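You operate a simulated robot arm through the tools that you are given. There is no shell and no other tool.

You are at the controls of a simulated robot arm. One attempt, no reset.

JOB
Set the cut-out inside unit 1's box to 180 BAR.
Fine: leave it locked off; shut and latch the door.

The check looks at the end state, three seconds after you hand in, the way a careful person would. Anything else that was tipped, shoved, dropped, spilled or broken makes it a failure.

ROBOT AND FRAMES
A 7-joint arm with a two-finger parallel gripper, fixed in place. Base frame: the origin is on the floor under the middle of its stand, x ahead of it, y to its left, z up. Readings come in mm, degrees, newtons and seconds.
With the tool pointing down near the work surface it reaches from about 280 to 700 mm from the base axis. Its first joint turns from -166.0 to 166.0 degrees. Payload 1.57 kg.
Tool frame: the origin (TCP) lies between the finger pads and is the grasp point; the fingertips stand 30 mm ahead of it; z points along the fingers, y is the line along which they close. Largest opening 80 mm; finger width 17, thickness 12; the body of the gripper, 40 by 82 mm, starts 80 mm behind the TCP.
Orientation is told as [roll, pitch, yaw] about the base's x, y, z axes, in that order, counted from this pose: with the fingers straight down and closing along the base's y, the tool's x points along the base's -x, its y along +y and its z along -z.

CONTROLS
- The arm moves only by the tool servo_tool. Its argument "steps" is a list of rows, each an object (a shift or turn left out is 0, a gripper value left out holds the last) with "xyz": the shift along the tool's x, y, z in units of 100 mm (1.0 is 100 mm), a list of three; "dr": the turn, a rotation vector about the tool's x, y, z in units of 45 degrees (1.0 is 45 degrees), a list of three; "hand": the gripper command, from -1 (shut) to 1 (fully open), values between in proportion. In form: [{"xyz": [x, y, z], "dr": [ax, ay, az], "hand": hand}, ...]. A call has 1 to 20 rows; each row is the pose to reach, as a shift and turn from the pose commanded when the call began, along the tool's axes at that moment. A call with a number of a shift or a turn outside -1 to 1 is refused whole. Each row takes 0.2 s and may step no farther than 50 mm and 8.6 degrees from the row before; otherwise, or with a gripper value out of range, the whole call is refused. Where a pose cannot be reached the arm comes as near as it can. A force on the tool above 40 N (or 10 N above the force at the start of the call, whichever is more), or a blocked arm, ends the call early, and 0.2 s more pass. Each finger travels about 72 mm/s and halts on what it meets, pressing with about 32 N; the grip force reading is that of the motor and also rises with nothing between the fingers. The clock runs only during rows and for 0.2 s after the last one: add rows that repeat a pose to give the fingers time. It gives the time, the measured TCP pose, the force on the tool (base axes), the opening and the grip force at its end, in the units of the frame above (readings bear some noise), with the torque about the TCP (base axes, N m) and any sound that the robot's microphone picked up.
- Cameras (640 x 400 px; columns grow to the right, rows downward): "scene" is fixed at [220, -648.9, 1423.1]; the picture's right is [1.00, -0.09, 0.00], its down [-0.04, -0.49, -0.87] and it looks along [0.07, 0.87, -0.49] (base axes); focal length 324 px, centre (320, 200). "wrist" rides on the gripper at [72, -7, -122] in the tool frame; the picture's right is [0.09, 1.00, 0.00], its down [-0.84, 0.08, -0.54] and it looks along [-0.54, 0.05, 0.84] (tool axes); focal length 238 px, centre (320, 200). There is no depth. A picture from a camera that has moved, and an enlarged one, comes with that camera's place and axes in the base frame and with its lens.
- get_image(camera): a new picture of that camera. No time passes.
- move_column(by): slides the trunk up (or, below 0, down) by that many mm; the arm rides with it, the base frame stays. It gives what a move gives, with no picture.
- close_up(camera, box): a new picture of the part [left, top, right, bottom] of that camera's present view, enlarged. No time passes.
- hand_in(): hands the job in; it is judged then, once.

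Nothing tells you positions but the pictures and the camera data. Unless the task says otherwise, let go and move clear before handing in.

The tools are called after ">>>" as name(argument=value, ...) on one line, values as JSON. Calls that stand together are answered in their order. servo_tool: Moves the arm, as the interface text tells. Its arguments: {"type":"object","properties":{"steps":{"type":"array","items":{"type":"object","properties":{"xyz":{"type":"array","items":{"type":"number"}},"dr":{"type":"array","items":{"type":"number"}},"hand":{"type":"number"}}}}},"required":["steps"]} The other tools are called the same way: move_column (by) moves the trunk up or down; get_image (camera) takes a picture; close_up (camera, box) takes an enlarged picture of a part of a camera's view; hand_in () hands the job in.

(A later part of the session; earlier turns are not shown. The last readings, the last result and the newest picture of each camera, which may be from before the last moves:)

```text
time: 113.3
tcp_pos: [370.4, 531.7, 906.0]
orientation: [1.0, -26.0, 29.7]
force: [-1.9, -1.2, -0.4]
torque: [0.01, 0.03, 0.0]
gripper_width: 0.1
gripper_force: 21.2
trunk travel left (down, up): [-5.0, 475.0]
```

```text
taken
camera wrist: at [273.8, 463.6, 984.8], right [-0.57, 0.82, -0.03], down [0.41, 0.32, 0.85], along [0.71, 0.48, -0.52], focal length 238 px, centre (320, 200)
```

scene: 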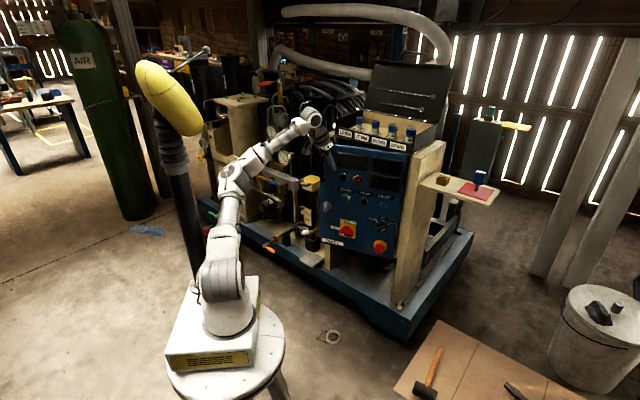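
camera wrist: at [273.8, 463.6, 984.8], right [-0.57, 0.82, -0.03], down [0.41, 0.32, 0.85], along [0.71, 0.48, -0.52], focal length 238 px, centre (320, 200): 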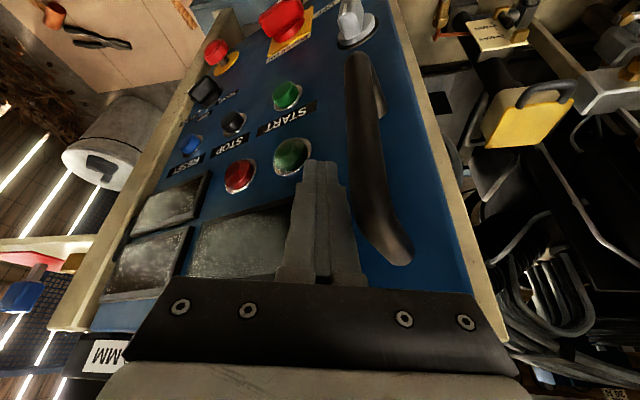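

The door is down to about 20° and the arm is happy. Continuing to about 5°.

>>> servo_tool(steps=[{"xyz": [-0.08, 0.06, 0.04], "dr": [0, -0.067, 0]}, {"xyz": [-0.157, 0.125, 0.077], "dr": [0, -0.133, 0]}, {"xyz": [-0.24, 0.17, 0.12], "dr": [0, -0.19, 0]}, {"xyz": [-0.33, 0.22, 0.16], "dr": [0, -0.245, 0]}, {"xyz": [-0.41, 0.27, 0.2], "dr": [0, -0.3, 0]}, {"xyz": [-0.498, 0.318, 0.243], "dr": [0, -0.356, 0]}])

>>> get_image(camera="wrist")

>>> close_up(camera="scene", box=[290, 110, 440, 270])

```text
time: 114.7
tcp_pos: [401.3, 557.4, 917.6]
orientation: [1.1, -40.3, 29.5]
force: [0.1, 0.2, 0.0]
torque: [0.0, -0.01, 0.01]
gripper_width: 0.2
gripper_force: 20.7
out of reach, approached as far as the arm can: row 2, 3, 4, 5, 6
trunk travel left (down, up): [-5.0, 475.0]
```

```text
taken
camera wrist: at [291.9, 482.4, 963.9], right [-0.56, 0.83, -0.05], down [0.21, 0.2, 0.96], along [0.8, 0.53, -0.29], focal length 238 px, centre (320, 200)
```

wrist: 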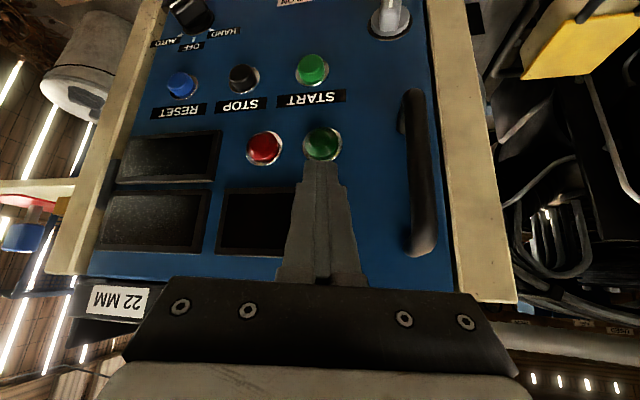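

```text
2.50 times, centred on (365, 190) of scene
camera zoom: at [220.0, -648.9, 1423.1], right [1.0, -0.09, 0.0], down [-0.04, -0.49, -0.87], along [0.07, 0.87, -0.49], focal length 811 px, centre (208, 225)
```

zoom: 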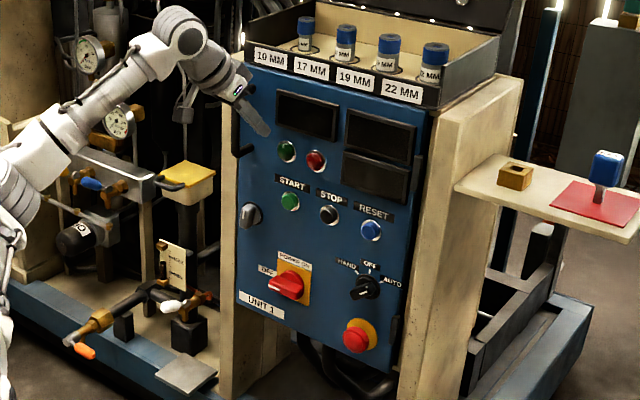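

The reach ended just short, with the door at around 10°. I'll check the arm and door positions.

>>> get_image(camera="scene")

>>> close_up(camera="scene", box=[315, 180, 355, 215])

>>> close_up(camera="wrist", box=[340, 0, 540, 200])

```text
taken
```

scene: 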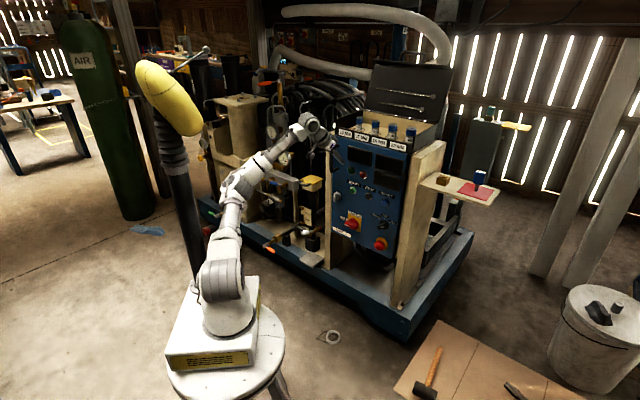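

```text
11.43 times, centred on (335, 198) of scene
camera zoom: at [220.0, -648.9, 1423.1], right [1.0, -0.09, 0.0], down [-0.04, -0.49, -0.87], along [0.07, 0.87, -0.49], focal length 3706 px, centre (149, 229)
```

zoom: 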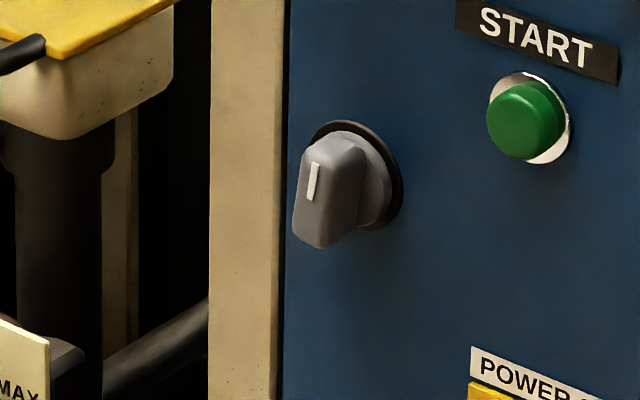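

```text
2.00 times, centred on (440, 100) of wrist
camera zoom: at [291.9, 482.4, 963.9], right [-0.56, 0.83, -0.05], down [0.21, 0.2, 0.96], along [0.8, 0.53, -0.29], focal length 477 px, centre (80, 400)
```

zoom: 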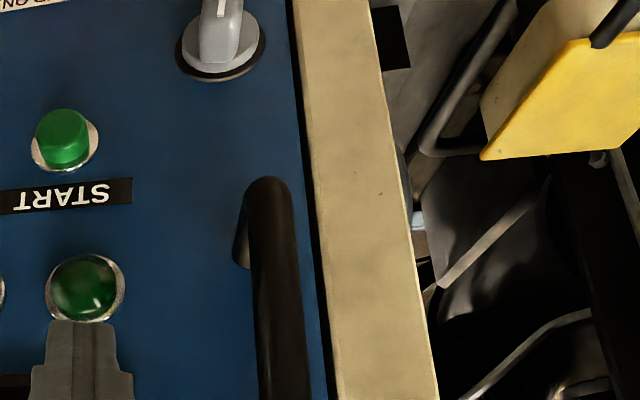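

The door now looks shut flush with the frame, having coasted the last bit, but the knob sits about 10° off vertical, so it may not be fully latched. I'll re-orient to the earlier comfortable pose so I can push near the latch.

>>> servo_tool(steps=[{"xyz": [0.1, -0.01, -0.12], "dr": [-0.054, -0.035, -0.053]}, {"xyz": [0.2, -0.02, -0.24], "dr": [-0.108, -0.071, -0.107]}, {"xyz": [0.3, -0.035, -0.35], "dr": [-0.162, -0.106, -0.16]}, {"xyz": [0.4, -0.05, -0.47], "dr": [-0.216, -0.142, -0.214]}, {"xyz": [0.5, -0.06, -0.59], "dr": [-0.27, -0.177, -0.267]}, {"xyz": [0.6, -0.07, -0.7], "dr": [-0.324, -0.213, -0.321]}])

>>> get_image(camera="scene")

>>> get_image(camera="wrist")

```text
time: 115.9
tcp_pos: [424.5, 454.1, 925.4]
orientation: [-0.4, -49.7, 37.0]
force: [0.2, 0.6, -0.3]
torque: [-0.01, -0.03, -0.01]
gripper_width: 0.2
gripper_force: 21.4
trunk travel left (down, up): [-5.0, 475.0]
stopped in row 6: the arm was blocked; the commanded pose is now the measured one
```

```text
taken
```

scene: 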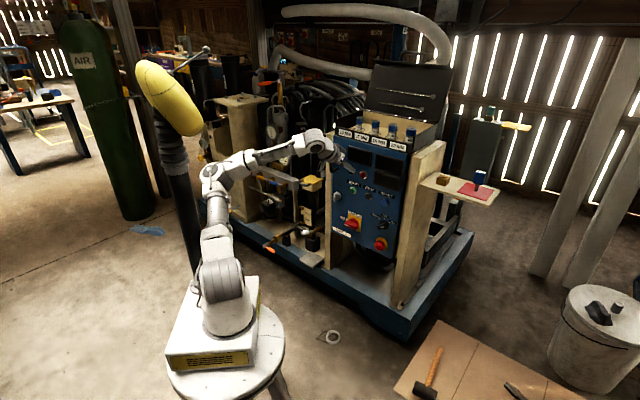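

```text
taken
camera wrist: at [318.7, 363.0, 948.2], right [-0.64, 0.76, -0.07], down [0.05, 0.14, 0.99], along [0.76, 0.63, -0.13], focal length 238 px, centre (320, 200)
```

wrist: 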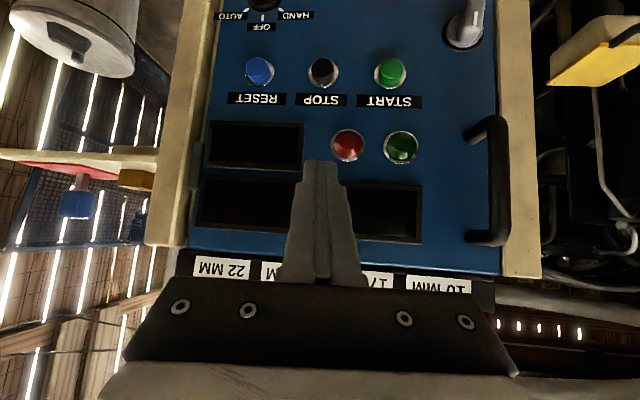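

The orientation is good even though the hand slid right. I'll now move forward and left toward the blank area between knob and handle, which extends the arm and frees the elbow.

>>> servo_tool(steps=[{"xyz": [0.05, 0.08, 0.16]}, {"xyz": [0.1, 0.18, 0.32]}, {"xyz": [0.17, 0.3, 0.45]}, {"xyz": [0.23, 0.43, 0.55]}, {"xyz": [0.28, 0.57, 0.64]}])

>>> get_image(camera="wrist")

>>> get_image(camera="scene")

```text
time: 117.3
tcp_pos: [441.9, 495.8, 856.9]
orientation: [-1.5, -49.6, 35.0]
force: [1.1, -1.0, 0.8]
torque: [0.04, -0.01, 0.01]
gripper_width: 0.1
gripper_force: 21.5
trunk travel left (down, up): [-5.0, 475.0]
stopped in row 5: the arm was blocked; the commanded pose is now the measured one
```

```text
taken
camera wrist: at [330.7, 412.0, 881.7], right [-0.6, 0.79, -0.09], down [0.06, 0.15, 0.99], along [0.8, 0.59, -0.13], focal length 238 px, centre (320, 200)
```

wrist: 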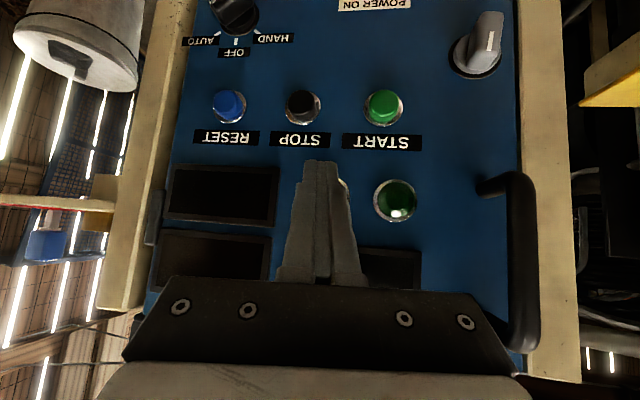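

```text
taken
```

scene: 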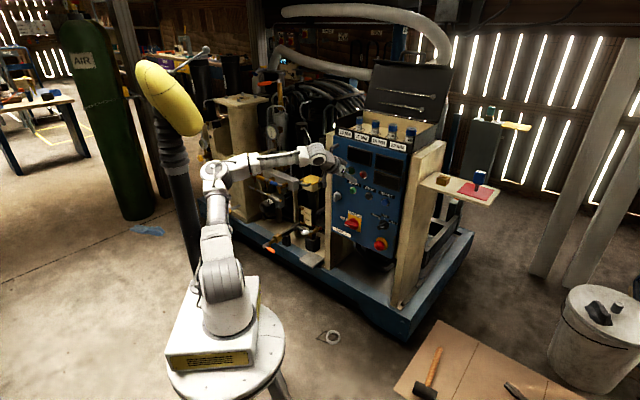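

The elbow is pinned because the third joint has ended up rotated. It can be re-indexed by rolling the tool while the arm is stretched straight out, then unrolling while bent. I'll move right into open space to do that.

>>> servo_tool(steps=[{"xyz": [-0.03, -0.2, -0.1]}, {"xyz": [-0.06, -0.4, -0.2]}, {"xyz": [-0.08, -0.6, -0.3]}, {"xyz": [-0.11, -0.8, -0.36]}, {"xyz": [-0.137, -0.99, -0.42]}])

>>> servo_tool(steps=[{"xyz": [0, -0.2, 0.02], "dr": [0.06, 0, 0.05]}, {"xyz": [0, -0.4, 0.04], "dr": [0.12, 0, 0.1]}, {"xyz": [0, -0.6, 0.06], "dr": [0.18, 0, 0.15]}, {"xyz": [0, -0.8, 0.08], "dr": [0.24, 0, 0.2]}, {"xyz": [0, -1.0, 0.1], "dr": [0.3, 0, 0.25]}])

>>> get_image(camera="scene")

```text
time: 118.5
tcp_pos: [476.1, 404.4, 896.4]
orientation: [-1.5, -49.5, 35.2]
force: [-0.1, 0.6, -0.1]
torque: [-0.03, 0.01, 0.0]
gripper_width: 0.0
gripper_force: 21.5
trunk travel left (down, up): [-5.0, 475.0]
```

```text
time: 119.7
tcp_pos: [539.3, 325.6, 891.5]
orientation: [-1.8, -49.8, 17.7]
force: [-0.2, -0.5, -0.1]
torque: [-0.01, 0.02, 0.04]
gripper_width: 0.0
gripper_force: 21.5
trunk travel left (down, up): [-5.0, 475.0]
```

```text
taken
```

scene: 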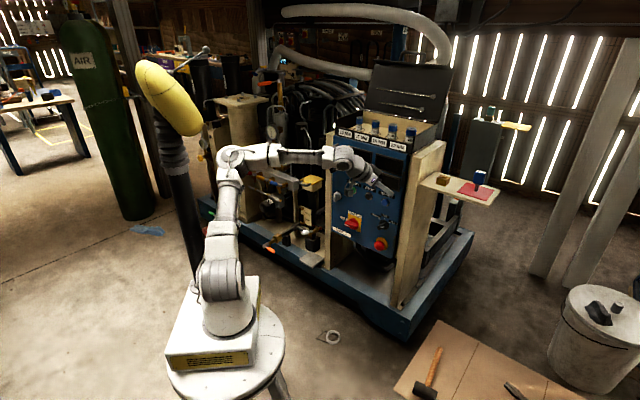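

Continuing right and around to the open side.

>>> servo_tool(steps=[{"xyz": [-0.01, -0.2, 0.03], "dr": [0.068, 0, 0.057]}, {"xyz": [-0.02, -0.4, 0.06], "dr": [0.136, 0, 0.114]}, {"xyz": [-0.04, -0.6, 0.1], "dr": [0.204, 0, 0.171]}, {"xyz": [-0.05, -0.8, 0.13], "dr": [0.272, 0, 0.228]}, {"xyz": [-0.06, -1.0, 0.16], "dr": [0.34, 0, 0.285]}])

>>> servo_tool(steps=[{"xyz": [-0.01, -0.2, 0.06], "dr": [0.068, 0, 0.057]}, {"xyz": [-0.02, -0.4, 0.12], "dr": [0.136, 0, 0.114]}, {"xyz": [-0.04, -0.6, 0.18], "dr": [0.204, 0, 0.171]}, {"xyz": [-0.05, -0.8, 0.24], "dr": [0.272, 0, 0.228]}, {"xyz": [-0.06, -1.0, 0.3], "dr": [0.34, 0, 0.285]}])

>>> get_image(camera="scene")

>>> get_image(camera="wrist")

```text
time: 120.9
tcp_pos: [582.2, 232.5, 887.6]
orientation: [-1.7, -50.2, -2.2]
force: [-0.6, 0.5, -0.7]
torque: [0.0, 0.04, -0.02]
gripper_width: 0.1
gripper_force: 21.6
trunk travel left (down, up): [-5.0, 475.0]
```

```text
time: 122.1
tcp_pos: [603.3, 130.6, 876.4]
orientation: [-1.4, -50.7, -22.1]
force: [-0.2, -0.3, -0.1]
torque: [0.01, 0.0, 0.0]
gripper_width: 0.3
gripper_force: 21.4
trunk travel left (down, up): [-5.0, 475.0]
```

```text
taken
```

scene: 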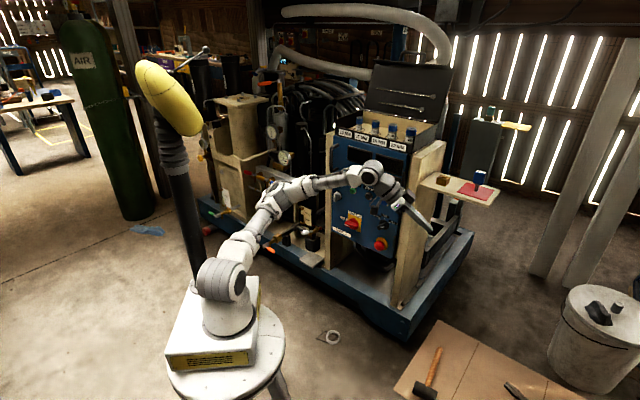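

```text
taken
camera wrist: at [473.3, 179.8, 897.7], right [0.34, 0.94, -0.09], down [0.14, 0.04, 0.99], along [0.93, -0.35, -0.12], focal length 238 px, centre (320, 200)
```

wrist: 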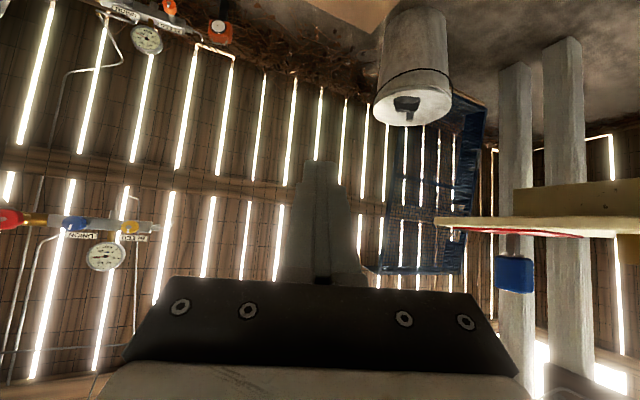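

In the open, clear of the shelf. I'll move further right and begin straightening the arm outward.

>>> servo_tool(steps=[{"xyz": [-0.1, -0.17, 0.12], "dr": [0, -0.05, 0]}, {"xyz": [-0.2, -0.35, 0.24], "dr": [0, -0.1, 0]}, {"xyz": [-0.3, -0.52, 0.36], "dr": [0, -0.15, 0]}, {"xyz": [-0.4, -0.7, 0.48], "dr": [0, -0.2, 0]}, {"xyz": [-0.5, -0.87, 0.61], "dr": [0, -0.25, 0]}])

>>> servo_tool(steps=[{"xyz": [-0.05, -0.18, 0.15], "dr": [0, -0.08, 0]}, {"xyz": [-0.1, -0.36, 0.3], "dr": [0, -0.16, 0]}, {"xyz": [-0.15, -0.54, 0.45], "dr": [0, -0.24, 0]}, {"xyz": [-0.2, -0.72, 0.6], "dr": [0, -0.32, 0]}, {"xyz": [-0.25, -0.9, 0.75], "dr": [0, -0.4, 0]}])

>>> get_image(camera="scene")

>>> get_image(camera="wrist")

```text
time: 123.3
tcp_pos: [641.9, 21.6, 878.3]
orientation: [-2.2, -61.9, -21.7]
force: [0.3, 0.4, 0.0]
torque: [0.01, -0.01, -0.07]
gripper_width: 0.0
gripper_force: 21.6
trunk travel left (down, up): [-5.0, 475.0]
```

```text
time: 124.5
tcp_pos: [677.1, -94.5, 865.3]
orientation: [-5.7, -79.9, -17.8]
force: [0.0, 0.7, 0.5]
torque: [0.01, 0.03, -0.01]
gripper_width: 0.1
gripper_force: 21.9
trunk travel left (down, up): [-5.0, 475.0]
```

```text
taken
```

scene: 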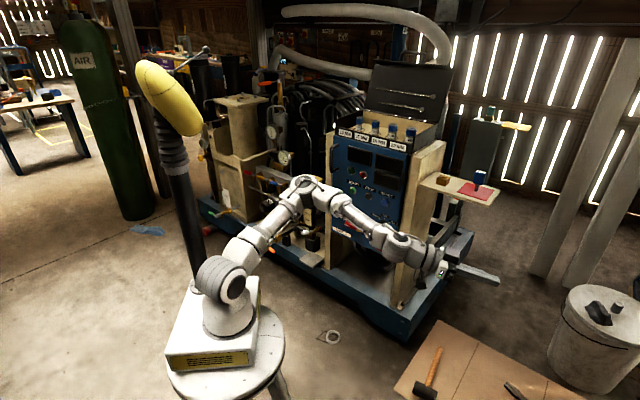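

```text
taken
camera wrist: at [552.6, -49.0, 815.0], right [0.38, 0.92, -0.11], down [-0.32, 0.24, 0.92], along [0.87, -0.32, 0.38], focal length 238 px, centre (320, 200)
```

wrist: 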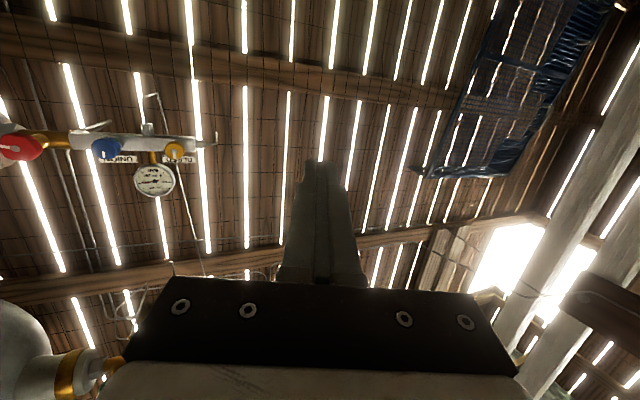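

The arm is reaching out over open floor. I'll extend it further so it is nearly straight, with the tool in line.

>>> servo_tool(steps=[{"xyz": [0, 0, 0.25]}, {"xyz": [0, 0, 0.5]}, {"xyz": [0, 0, 0.75]}, {"xyz": [0, 0, 1.0]}])

>>> servo_tool(steps=[{"xyz": [0, 0, 0.25]}, {"xyz": [0, 0, 0.5]}, {"xyz": [0, 0, 0.75]}, {"xyz": [0, 0, 1.0]}])

>>> get_image(camera="scene")

```text
time: 125.5
tcp_pos: [765.4, -132.5, 848.4]
orientation: [-5.4, -79.8, -18.1]
force: [0.3, -0.4, 0.1]
torque: [0.0, 0.0, 0.0]
gripper_width: 0.0
gripper_force: 20.8
trunk travel left (down, up): [-5.0, 475.0]
```

```text
time: 126.5
tcp_pos: [856.0, -172.1, 829.6]
orientation: [-5.3, -79.9, -18.3]
force: [-0.4, 0.1, -0.4]
torque: [-0.03, -0.01, -0.01]
gripper_width: 0.0
gripper_force: 21.3
trunk travel left (down, up): [-5.0, 475.0]
```

```text
taken
```

scene: 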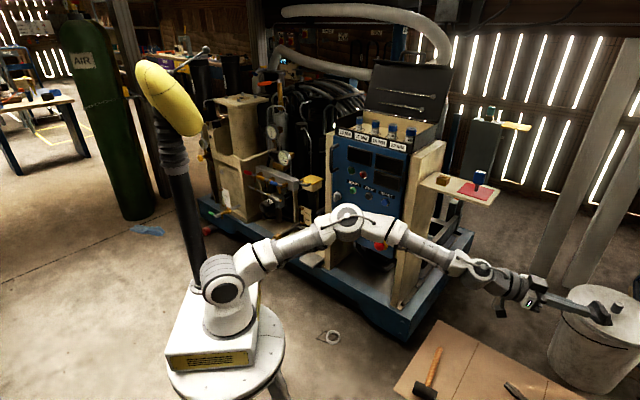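

Nearly straight. Now I'll roll the tool clockwise here, where several joints share the motion, and watch the elbow.

>>> servo_tool(steps=[{"xyz": [0, 0, 0.1], "dr": [0, 0, 0.16]}, {"xyz": [0, 0, 0.2], "dr": [0, 0, 0.33]}, {"xyz": [0, 0, 0.3], "dr": [0, 0, 0.5]}, {"xyz": [0, 0, 0.4], "dr": [0, 0, 0.66]}, {"xyz": [0, 0, 0.5], "dr": [0, 0, 0.83]}, {"xyz": [0, 0, 0.5], "dr": [0, 0, 1.0]}])

>>> servo_tool(steps=[{"dr": [0, 0, 0.16]}, {"dr": [0, 0, 0.33]}, {"dr": [0, 0, 0.5]}, {"dr": [0, 0, 0.66]}, {"dr": [0, 0, 0.83]}, {"dr": [0, 0, 1.0]}])

>>> get_image(camera="scene")

```text
time: 127.9
tcp_pos: [876.0, -180.7, 833.1]
orientation: [75.6, -45.1, -103.5]
force: [-0.4, 0.5, 0.7]
torque: [0.03, -0.02, -0.03]
gripper_width: 0.0
gripper_force: 21.2
out of reach, approached as far as the arm can: row 3, 4, 5, 6
trunk travel left (down, up): [-5.0, 475.0]
```

```text
time: 129.3
tcp_pos: [868.2, -174.8, 829.3]
orientation: [79.9, -0.9, -113.5]
force: [0.3, 0.6, 0.4]
torque: [-0.01, 0.03, 0.01]
gripper_width: 0.2
gripper_force: 20.6
out of reach, approached as far as the arm can: row 2, 3, 4, 5, 6
trunk travel left (down, up): [-5.0, 475.0]
```

```text
taken
```

scene: 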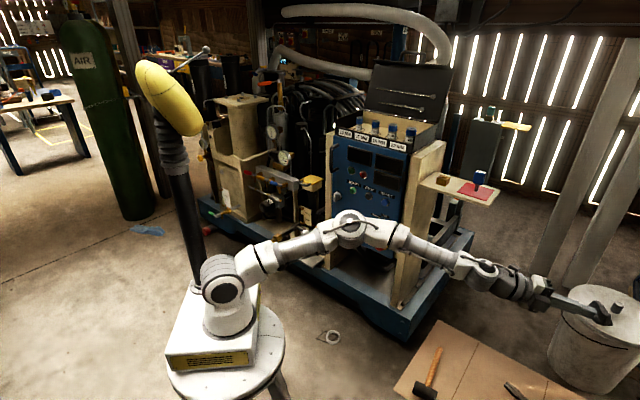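

Rolled 90°. Now I'll retract and pitch down, then unroll by the same amount with the wrist bent.

>>> servo_tool(steps=[{"xyz": [0, 0, -0.25]}, {"xyz": [0, 0, -0.5]}, {"xyz": [0, 0, -0.75]}, {"xyz": [0, 0, -1.0]}])

>>> servo_tool(steps=[{"xyz": [0, 0, -0.25], "dr": [-0.1, 0, 0]}, {"xyz": [0, 0, -0.5], "dr": [-0.22, 0, 0]}, {"xyz": [0, 0, -0.7], "dr": [-0.34, 0, 0]}, {"xyz": [0, 0, -0.85], "dr": [-0.46, 0, 0]}, {"xyz": [0, 0, -1.0], "dr": [-0.58, 0, 0]}, {"xyz": [0, 0, -1.0], "dr": [-0.7, 0, 0]}])

>>> get_image(camera="scene")

```text
time: 130.3
tcp_pos: [778.8, -134.3, 847.9]
orientation: [79.9, -1.1, -113.5]
force: [0.0, 0.5, 0.1]
torque: [0.02, -0.01, 0.04]
gripper_width: 0.0
gripper_force: 21.7
trunk travel left (down, up): [-5.0, 475.0]
```

```text
time: 131.7
tcp_pos: [687.7, -95.2, 866.8]
orientation: [111.6, -0.9, -113.5]
force: [0.7, 1.1, 0.4]
torque: [0.01, 0.03, 0.02]
gripper_width: 0.0
gripper_force: 21.7
trunk travel left (down, up): [-5.0, 475.0]
```

```text
taken
```

scene: 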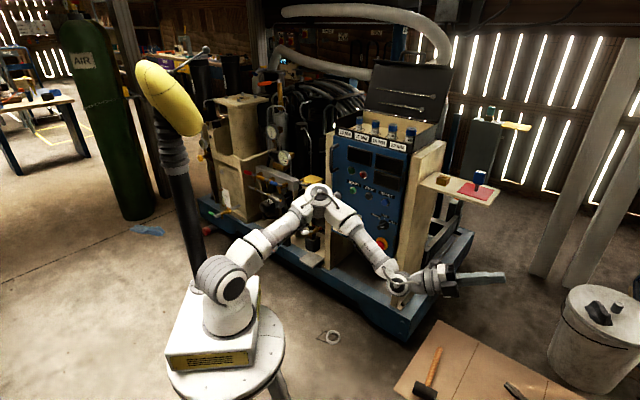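

I pitched the wrong way there (the tool now points up), but the elbow did shift right. Reversing the pitch to point down.

>>> servo_tool(steps=[{"dr": [0.16, 0, 0]}, {"dr": [0.33, 0, 0]}, {"dr": [0.5, 0, 0]}, {"dr": [0.66, 0, 0]}, {"dr": [0.83, 0, 0]}, {"dr": [1.0, 0, 0]}])

>>> servo_tool(steps=[{"dr": [0.12, 0, 0]}, {"dr": [0.25, 0, 0]}, {"dr": [0.38, 0, 0]}])

>>> get_image(camera="scene")

```text
time: 133.1
tcp_pos: [688.1, -93.5, 864.7]
orientation: [66.3, -1.0, -113.4]
force: [-0.2, 0.2, 0.7]
torque: [-0.05, -0.01, 0.0]
gripper_width: 0.0
gripper_force: 21.5
trunk travel left (down, up): [-5.0, 475.0]
```

```text
time: 133.9
tcp_pos: [688.0, -95.2, 864.2]
orientation: [49.2, -1.0, -113.3]
force: [-1.3, -0.4, -0.6]
torque: [0.0, 0.01, -0.02]
gripper_width: 0.3
gripper_force: 20.6
trunk travel left (down, up): [-5.0, 475.0]
```

```text
taken
```

scene: 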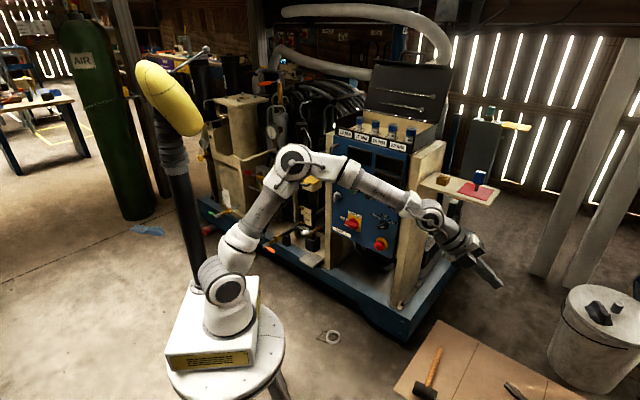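

The elbow is now high and much less to the left. Unrolling the tool back with the wrist bent.

>>> servo_tool(steps=[{"dr": [0, 0, -0.16]}, {"dr": [0, 0, -0.33]}, {"dr": [0, 0, -0.5]}, {"dr": [0, 0, -0.66]}, {"dr": [0, 0, -0.83]}, {"dr": [0, 0, -1.0]}])

>>> servo_tool(steps=[{"dr": [0, 0, -0.16]}, {"dr": [0, 0, -0.33]}, {"dr": [0, 0, -0.5]}, {"dr": [0, 0, -0.66]}, {"dr": [0, 0, -0.83]}, {"dr": [0, 0, -1.0]}])

>>> get_image(camera="scene")

```text
time: 135.3
tcp_pos: [687.5, -95.0, 865.3]
orientation: [38.7, -33.3, -80.0]
force: [0.2, 0.5, 0.7]
torque: [0.04, 0.02, 0.0]
gripper_width: 0.0
gripper_force: 21.1
trunk travel left (down, up): [-5.0, 475.0]
```

```text
time: 136.7
tcp_pos: [687.5, -95.6, 865.8]
orientation: [-1.7, -49.3, -22.2]
force: [0.7, -0.7, 0.7]
torque: [0.02, 0.0, 0.01]
gripper_width: 0.0
gripper_force: 21.1
trunk travel left (down, up): [-5.0, 475.0]
```

```text
taken
```

scene: 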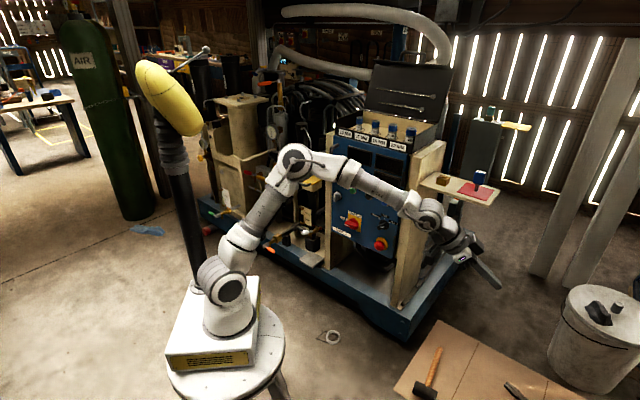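

The unroll left the elbow where it was, so the fix held. Now I'll swing back to the front of the door in stages.

>>> servo_tool(steps=[{"xyz": [0.08, 0.16, -0.12], "dr": [-0.05, 0, -0.043]}, {"xyz": [0.16, 0.31, -0.25], "dr": [-0.1, 0, -0.086]}, {"xyz": [0.24, 0.47, -0.37], "dr": [-0.153, 0, -0.128]}, {"xyz": [0.31, 0.63, -0.5], "dr": [-0.204, 0, -0.171]}, {"xyz": [0.392, 0.782, -0.625], "dr": [-0.255, 0, -0.214]}])

>>> servo_tool(steps=[{"xyz": [0.07, 0.19, -0.09], "dr": [-0.05, 0, -0.043]}, {"xyz": [0.13, 0.38, -0.19], "dr": [-0.1, 0, -0.086]}, {"xyz": [0.2, 0.56, -0.28], "dr": [-0.153, 0, -0.128]}, {"xyz": [0.27, 0.75, -0.37], "dr": [-0.204, 0, -0.171]}, {"xyz": [0.333, 0.938, -0.464], "dr": [-0.255, 0, -0.214]}])

>>> servo_tool(steps=[{"xyz": [0.01, 0.2, -0.02], "dr": [-0.04, 0, -0.034]}, {"xyz": [0.01, 0.39, -0.04], "dr": [-0.08, 0, -0.069]}, {"xyz": [0.02, 0.58, -0.07], "dr": [-0.122, 0, -0.103]}, {"xyz": [0.02, 0.78, -0.09], "dr": [-0.163, 0, -0.137]}, {"xyz": [0.03, 0.974, -0.11], "dr": [-0.204, 0, -0.171]}])

>>> get_image(camera="scene")

```text
time: 137.9
tcp_pos: [652.4, 6.2, 876.8]
orientation: [-1.0, -49.1, -7.7]
force: [-0.2, 0.1, -0.5]
torque: [0.02, -0.03, 0.02]
gripper_width: 0.2
gripper_force: 21.2
trunk travel left (down, up): [-5.0, 475.0]
```

```text
time: 139.1
tcp_pos: [610.6, 108.0, 877.7]
orientation: [-0.8, -48.9, 7.0]
force: [1.0, -0.6, -0.9]
torque: [0.02, 0.0, -0.01]
gripper_width: 0.0
gripper_force: 21.3
trunk travel left (down, up): [-5.0, 475.0]
```

```text
time: 140.3
tcp_pos: [589.8, 202.7, 883.3]
orientation: [-0.4, -48.9, 18.8]
force: [0.8, -0.2, -0.4]
torque: [-0.01, 0.01, -0.02]
gripper_width: 0.2
gripper_force: 21.2
trunk travel left (down, up): [-5.0, 475.0]
```

```text
taken
```

scene: 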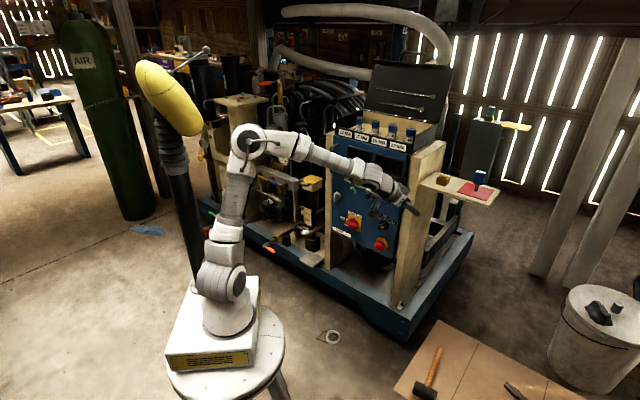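

Good, the elbow stays high. Continuing around toward the front of the door.

>>> servo_tool(steps=[{"xyz": [0.01, 0.2, -0.03], "dr": [-0.048, 0, -0.04]}, {"xyz": [0.02, 0.4, -0.06], "dr": [-0.095, 0, -0.08]}, {"xyz": [0.03, 0.6, -0.09], "dr": [-0.143, 0, -0.12]}, {"xyz": [0.04, 0.8, -0.12], "dr": [-0.19, 0, -0.16]}, {"xyz": [0.05, 0.99, -0.15], "dr": [-0.238, 0, -0.2]}])

>>> servo_tool(steps=[{"xyz": [0.02, 0.2, 0.01], "dr": [-0.034, 0, -0.029]}, {"xyz": [0.04, 0.4, 0.02], "dr": [-0.068, 0, -0.057]}, {"xyz": [0.06, 0.6, 0.02], "dr": [-0.102, 0, -0.086]}, {"xyz": [0.08, 0.8, 0.03], "dr": [-0.136, 0, -0.114]}, {"xyz": [0.1, 0.99, 0.04], "dr": [-0.17, 0, -0.143]}])

>>> get_image(camera="scene")

>>> get_image(camera="wrist")

```text
time: 141.5
tcp_pos: [542.3, 292.4, 888.5]
orientation: [0.0, -48.9, 32.5]
force: [-0.8, -0.2, 0.3]
torque: [0.0, -0.02, 0.0]
gripper_width: 0.3
gripper_force: 21.3
trunk travel left (down, up): [-5.0, 475.0]
```

```text
time: 142.7
tcp_pos: [488.7, 369.4, 877.2]
orientation: [0.7, -48.7, 41.4]
force: [0.5, -0.8, 0.2]
torque: [-0.01, 0.04, 0.04]
gripper_width: 0.1
gripper_force: 21.8
trunk travel left (down, up): [-5.0, 475.0]
```

```text
taken
```

scene: 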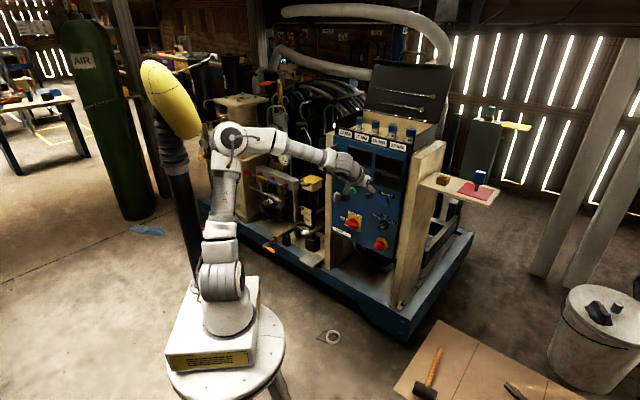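

```text
taken
camera wrist: at [391.7, 271.2, 902.5], right [-0.71, 0.7, -0.06], down [0.06, 0.15, 0.99], along [0.7, 0.7, -0.15], focal length 238 px, centre (320, 200)
```

wrist: 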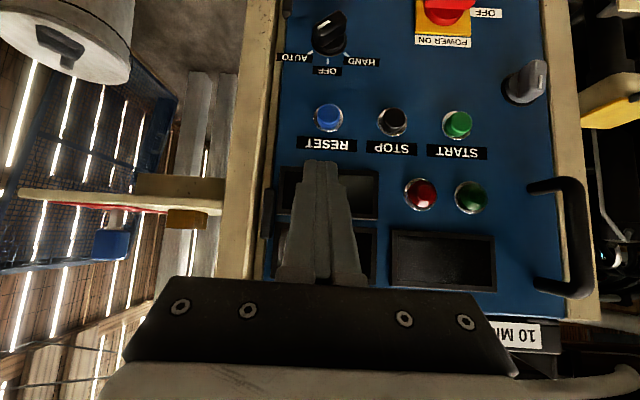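

I'm in front of the door again with the tool facing it. I'll zoom in on the latch knob and the door gap to judge whether it is latched.

>>> close_up(camera="wrist", box=[480, 40, 580, 120])

>>> close_up(camera="scene", box=[320, 180, 352, 206])

>>> close_up(camera="scene", box=[322, 130, 352, 260])

```text
5.00 times, centred on (530, 80) of wrist
camera zoom: at [391.7, 271.2, 902.5], right [-0.71, 0.7, -0.06], down [0.06, 0.15, 0.99], along [0.7, 0.7, -0.15], focal length 1192 px, centre (-730, 800)
```

zoom: 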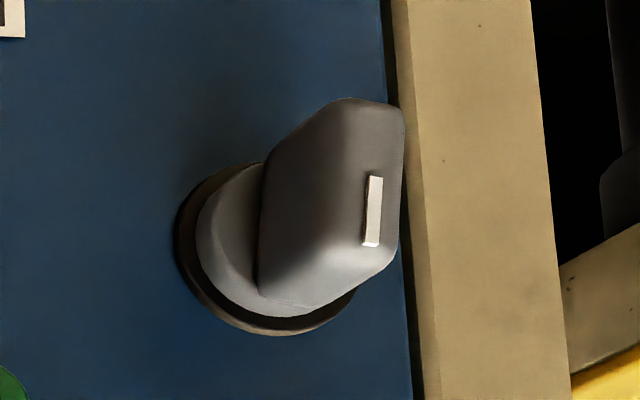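

```text
15.38 times, centred on (336, 193) of scene
camera zoom: at [220.0, -648.9, 1423.1], right [1.0, -0.09, 0.0], down [-0.04, -0.49, -0.87], along [0.07, 0.87, -0.49], focal length 4989 px, centre (74, 308)
```

zoom: 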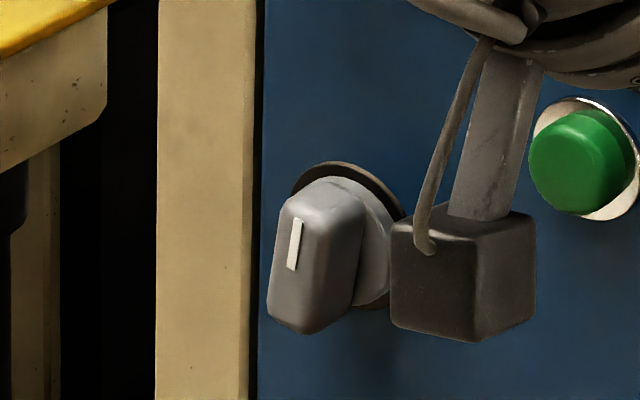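

```text
3.08 times, centred on (337, 195) of scene
camera zoom: at [220.0, -648.9, 1423.1], right [1.0, -0.09, 0.0], down [-0.04, -0.49, -0.87], along [0.07, 0.87, -0.49], focal length 998 px, centre (268, 215)
```

zoom: 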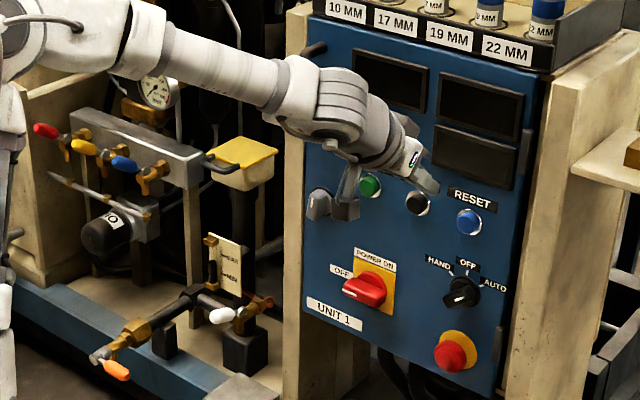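

The door looks shut to within about a millimetre, but the knob is about 10° off its original vertical. I'll go to the knob to set it properly and test the latch, moving toward it in small steps.

>>> servo_tool(steps=[{"xyz": [0.01, 0.2, 0.07]}, {"xyz": [0.01, 0.4, 0.13]}, {"xyz": [0.02, 0.6, 0.2]}, {"xyz": [0.02, 0.8, 0.27]}, {"xyz": [0.03, 0.98, 0.33]}])

>>> get_image(camera="scene")

>>> get_image(camera="wrist")

```text
time: 143.9
tcp_pos: [438.0, 461.2, 854.5]
orientation: [0.3, -48.8, 42.0]
force: [-0.7, 0.1, 0.5]
torque: [0.0, 0.03, 0.02]
gripper_width: 0.0
gripper_force: 21.3
trunk travel left (down, up): [-5.0, 475.0]
```

```text
taken
```

scene: 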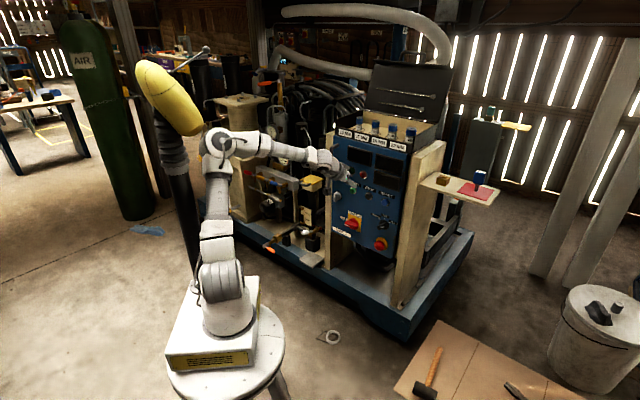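

```text
taken
camera wrist: at [341.0, 361.5, 879.2], right [-0.72, 0.69, -0.07], down [0.06, 0.15, 0.99], along [0.7, 0.7, -0.15], focal length 238 px, centre (320, 200)
```

wrist: 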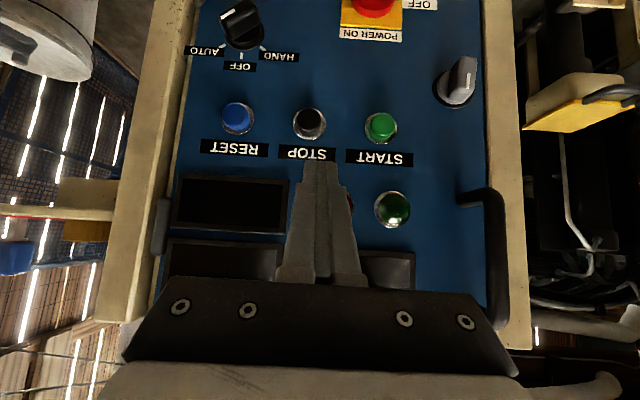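

No blocking this time. Continuing toward the knob with a slightly shallower pitch.

>>> servo_tool(steps=[{"xyz": [0.07, 0.16, 0.07], "dr": [-0.012, -0.027, -0.01]}, {"xyz": [0.14, 0.31, 0.14], "dr": [-0.025, -0.053, -0.02]}, {"xyz": [0.21, 0.47, 0.21], "dr": [-0.037, -0.08, -0.03]}, {"xyz": [0.28, 0.62, 0.28], "dr": [-0.05, -0.106, -0.04]}, {"xyz": [0.356, 0.78, 0.353], "dr": [-0.062, -0.133, -0.052], "hand": 0.1}])

>>> get_image(camera="scene")

>>> get_image(camera="wrist")

```text
time: 145.1
tcp_pos: [403.5, 508.1, 817.5]
orientation: [3.4, -55.5, 41.4]
force: [-0.6, -0.4, -0.6]
torque: [-0.01, 0.04, 0.02]
gripper_width: 44.3
gripper_force: 0.1
trunk travel left (down, up): [-5.0, 475.0]
```

```text
taken
```

scene: 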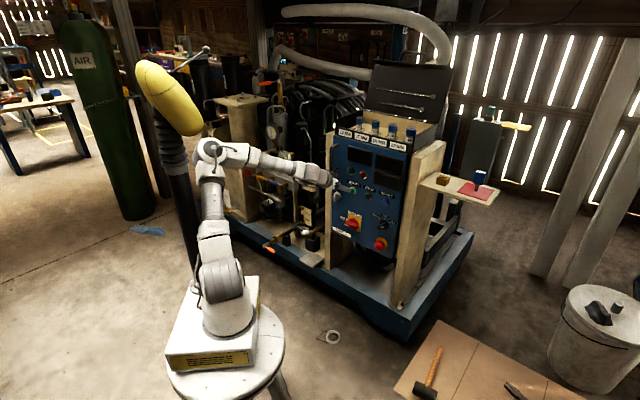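

```text
taken
camera wrist: at [309.0, 403.7, 824.7], right [-0.73, 0.68, -0.04], down [-0.01, 0.05, 1.0], along [0.68, 0.73, -0.03], focal length 238 px, centre (320, 200)
```

wrist: 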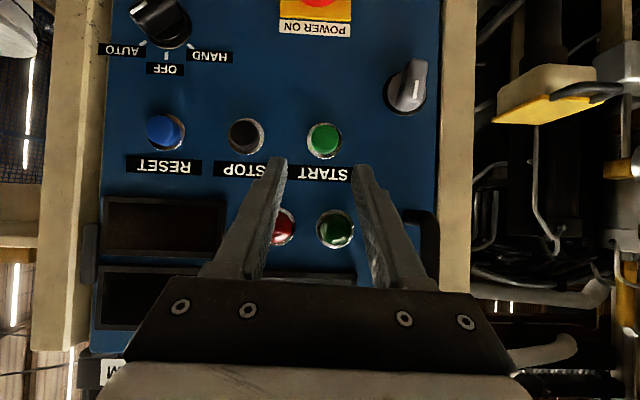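

Slight lag here: the elbow is lightly against the mast. Staying extended helps, so I'll take the next step lower and further forward.

>>> servo_tool(steps=[{"xyz": [0.08, 0.1, 0.17]}, {"xyz": [0.16, 0.22, 0.33]}, {"xyz": [0.25, 0.36, 0.495]}, {"xyz": [0.25, 0.36, 0.495]}])

>>> get_image(camera="wrist")

>>> get_image(camera="scene")

```text
time: 146.3
tcp_pos: [417.9, 540.7, 765.7]
orientation: [2.4, -55.3, 40.2]
force: [0.1, -0.3, 0.7]
torque: [0.0, -0.01, 0.0]
gripper_width: 43.8
gripper_force: 0.1
trunk travel left (down, up): [-5.0, 475.0]
stopped in row 4: the arm was blocked; the commanded pose is now the measured one
```

```text
taken
camera wrist: at [318.6, 438.8, 774.4], right [-0.71, 0.7, -0.05], down [-0.01, 0.06, 1.0], along [0.71, 0.71, -0.03], focal length 238 px, centre (320, 200)
```

wrist: 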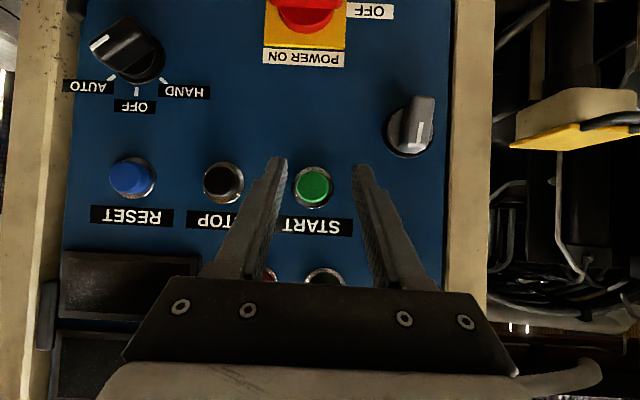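

```text
taken
```

scene: 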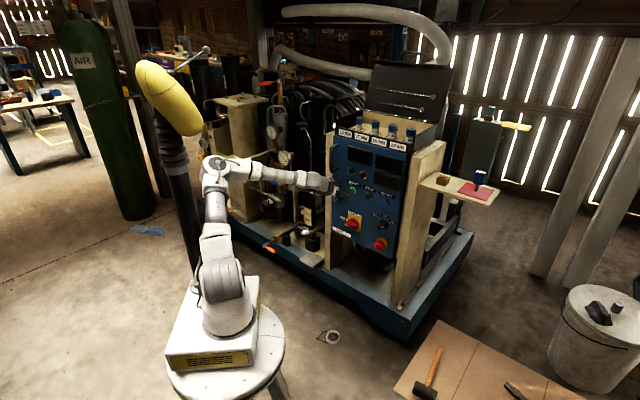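

Blocked again by the elbow against the mast. I'll read the knob angle accurately from here.

>>> close_up(camera="wrist", box=[365, 80, 455, 170])

>>> close_up(camera="wrist", box=[400, 20, 500, 300])

```text
4.44 times, centred on (410, 125) of wrist
camera zoom: at [318.6, 438.8, 774.4], right [-0.71, 0.7, -0.05], down [-0.01, 0.06, 1.0], along [0.71, 0.71, -0.03], focal length 1059 px, centre (-80, 533)
```

zoom: 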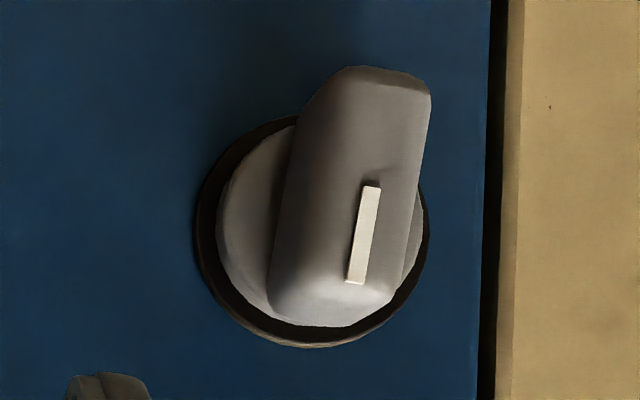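

```text
1.43 times, centred on (450, 160) of wrist
camera zoom: at [318.6, 438.8, 774.4], right [-0.71, 0.7, -0.05], down [-0.01, 0.06, 1.0], along [0.71, 0.71, -0.03], focal length 340 px, centre (134, 257)
```

zoom: 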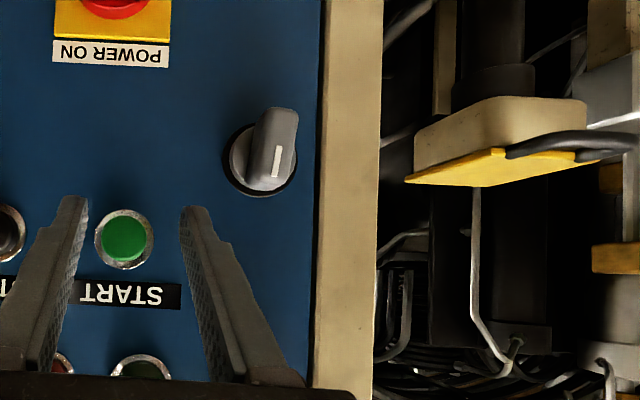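

The knob sits about 8° clockwise of vertical, the same as when the door was open, so it simply never returned fully. I'll close the fingers, yaw left to free the elbow, and move toward the blank area beside the knob.

>>> servo_tool(steps=[{"dr": [-0.1, 0, -0.07], "hand": -1}, {"dr": [-0.2, 0, -0.14]}, {"dr": [-0.3, 0, -0.21]}, {"dr": [-0.4, 0, -0.28]}, {"xyz": [-0.01, 0.15, 0.02], "dr": [-0.4, 0, -0.28]}, {"xyz": [-0.02, 0.3, 0.03], "dr": [-0.4, 0, -0.28]}, {"xyz": [-0.036, 0.457, 0.052], "dr": [-0.4, 0, -0.28]}])

>>> get_image(camera="wrist")

>>> get_image(camera="scene")

```text
time: 147.9
tcp_pos: [388.4, 579.6, 766.2]
orientation: [1.8, -55.8, 62.9]
force: [0.7, -0.1, -0.5]
torque: [-0.03, -0.01, -0.04]
gripper_width: 0.4
gripper_force: 21.4
trunk travel left (down, up): [-5.0, 475.0]
```

```text
taken
camera wrist: at [334.7, 447.6, 773.6], right [-0.92, 0.38, -0.06], down [-0.04, 0.05, 1.0], along [0.39, 0.92, -0.02], focal length 238 px, centre (320, 200)
```

wrist: 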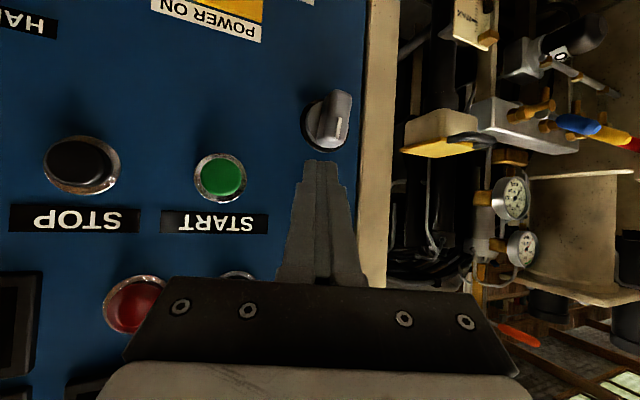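

```text
taken
```

scene: 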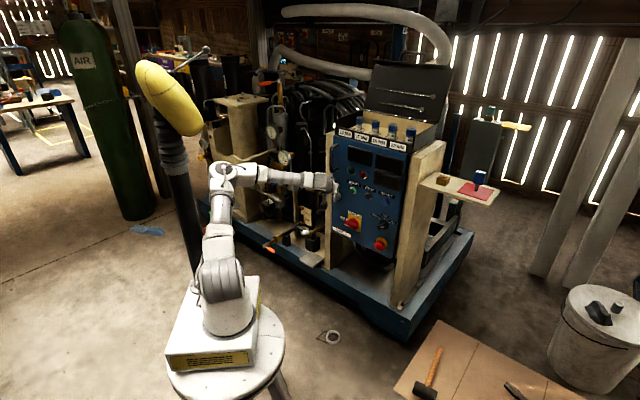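

That worked: yawing the tool freed the elbow, and the fingertips are right in front of the blank area above the knob. I'll press the door straight in until contact force builds.

>>> servo_tool(steps=[{"xyz": [-0.08, -0.045, 0.118]}, {"xyz": [-0.16, -0.09, 0.237]}, {"xyz": [-0.2, -0.111, 0.296]}, {"xyz": [-0.225, -0.124, 0.332]}, {"xyz": [-0.246, -0.136, 0.363]}, {"xyz": [-0.268, -0.148, 0.395]}, {"xyz": [-0.29, -0.16, 0.427]}])

>>> get_image(camera="wrist")

>>> close_up(camera="scene", box=[315, 170, 365, 215])

```text
time: 148.8
tcp_pos: [413.8, 605.6, 765.4]
orientation: [2.0, -55.5, 62.8]
force: [-16.1, -18.5, 9.8]
torque: [0.01, -0.05, -0.04]
gripper_width: 0.0
gripper_force: 21.7
trunk travel left (down, up): [-5.0, 475.0]
stopped in row 4: the force on the tool passed its limit at 50 N (the readings are from after the stop); the commanded pose is now the measured one
```

```text
taken
camera wrist: at [359.6, 473.3, 774.2], right [-0.92, 0.38, -0.06], down [-0.04, 0.05, 1.0], along [0.38, 0.92, -0.03], focal length 238 px, centre (320, 200)
```

wrist: 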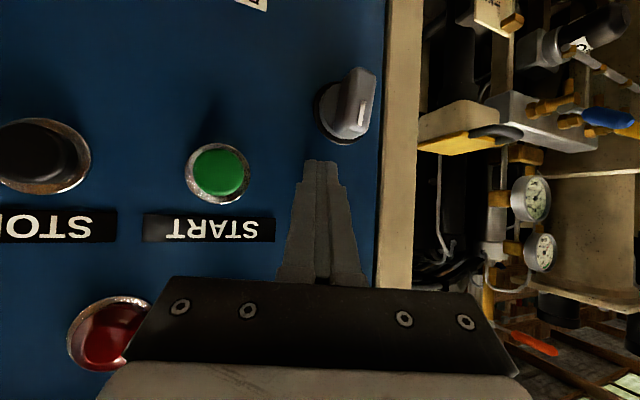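

```text
8.89 times, centred on (340, 192) of scene
camera zoom: at [220.0, -648.9, 1423.1], right [1.0, -0.09, 0.0], down [-0.04, -0.49, -0.87], along [0.07, 0.87, -0.49], focal length 2883 px, centre (142, 267)
```

zoom: 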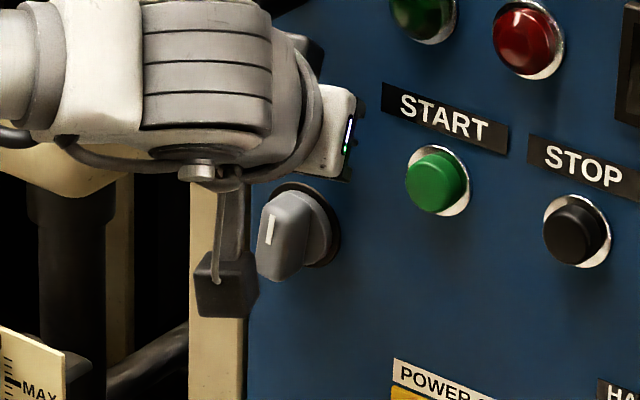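

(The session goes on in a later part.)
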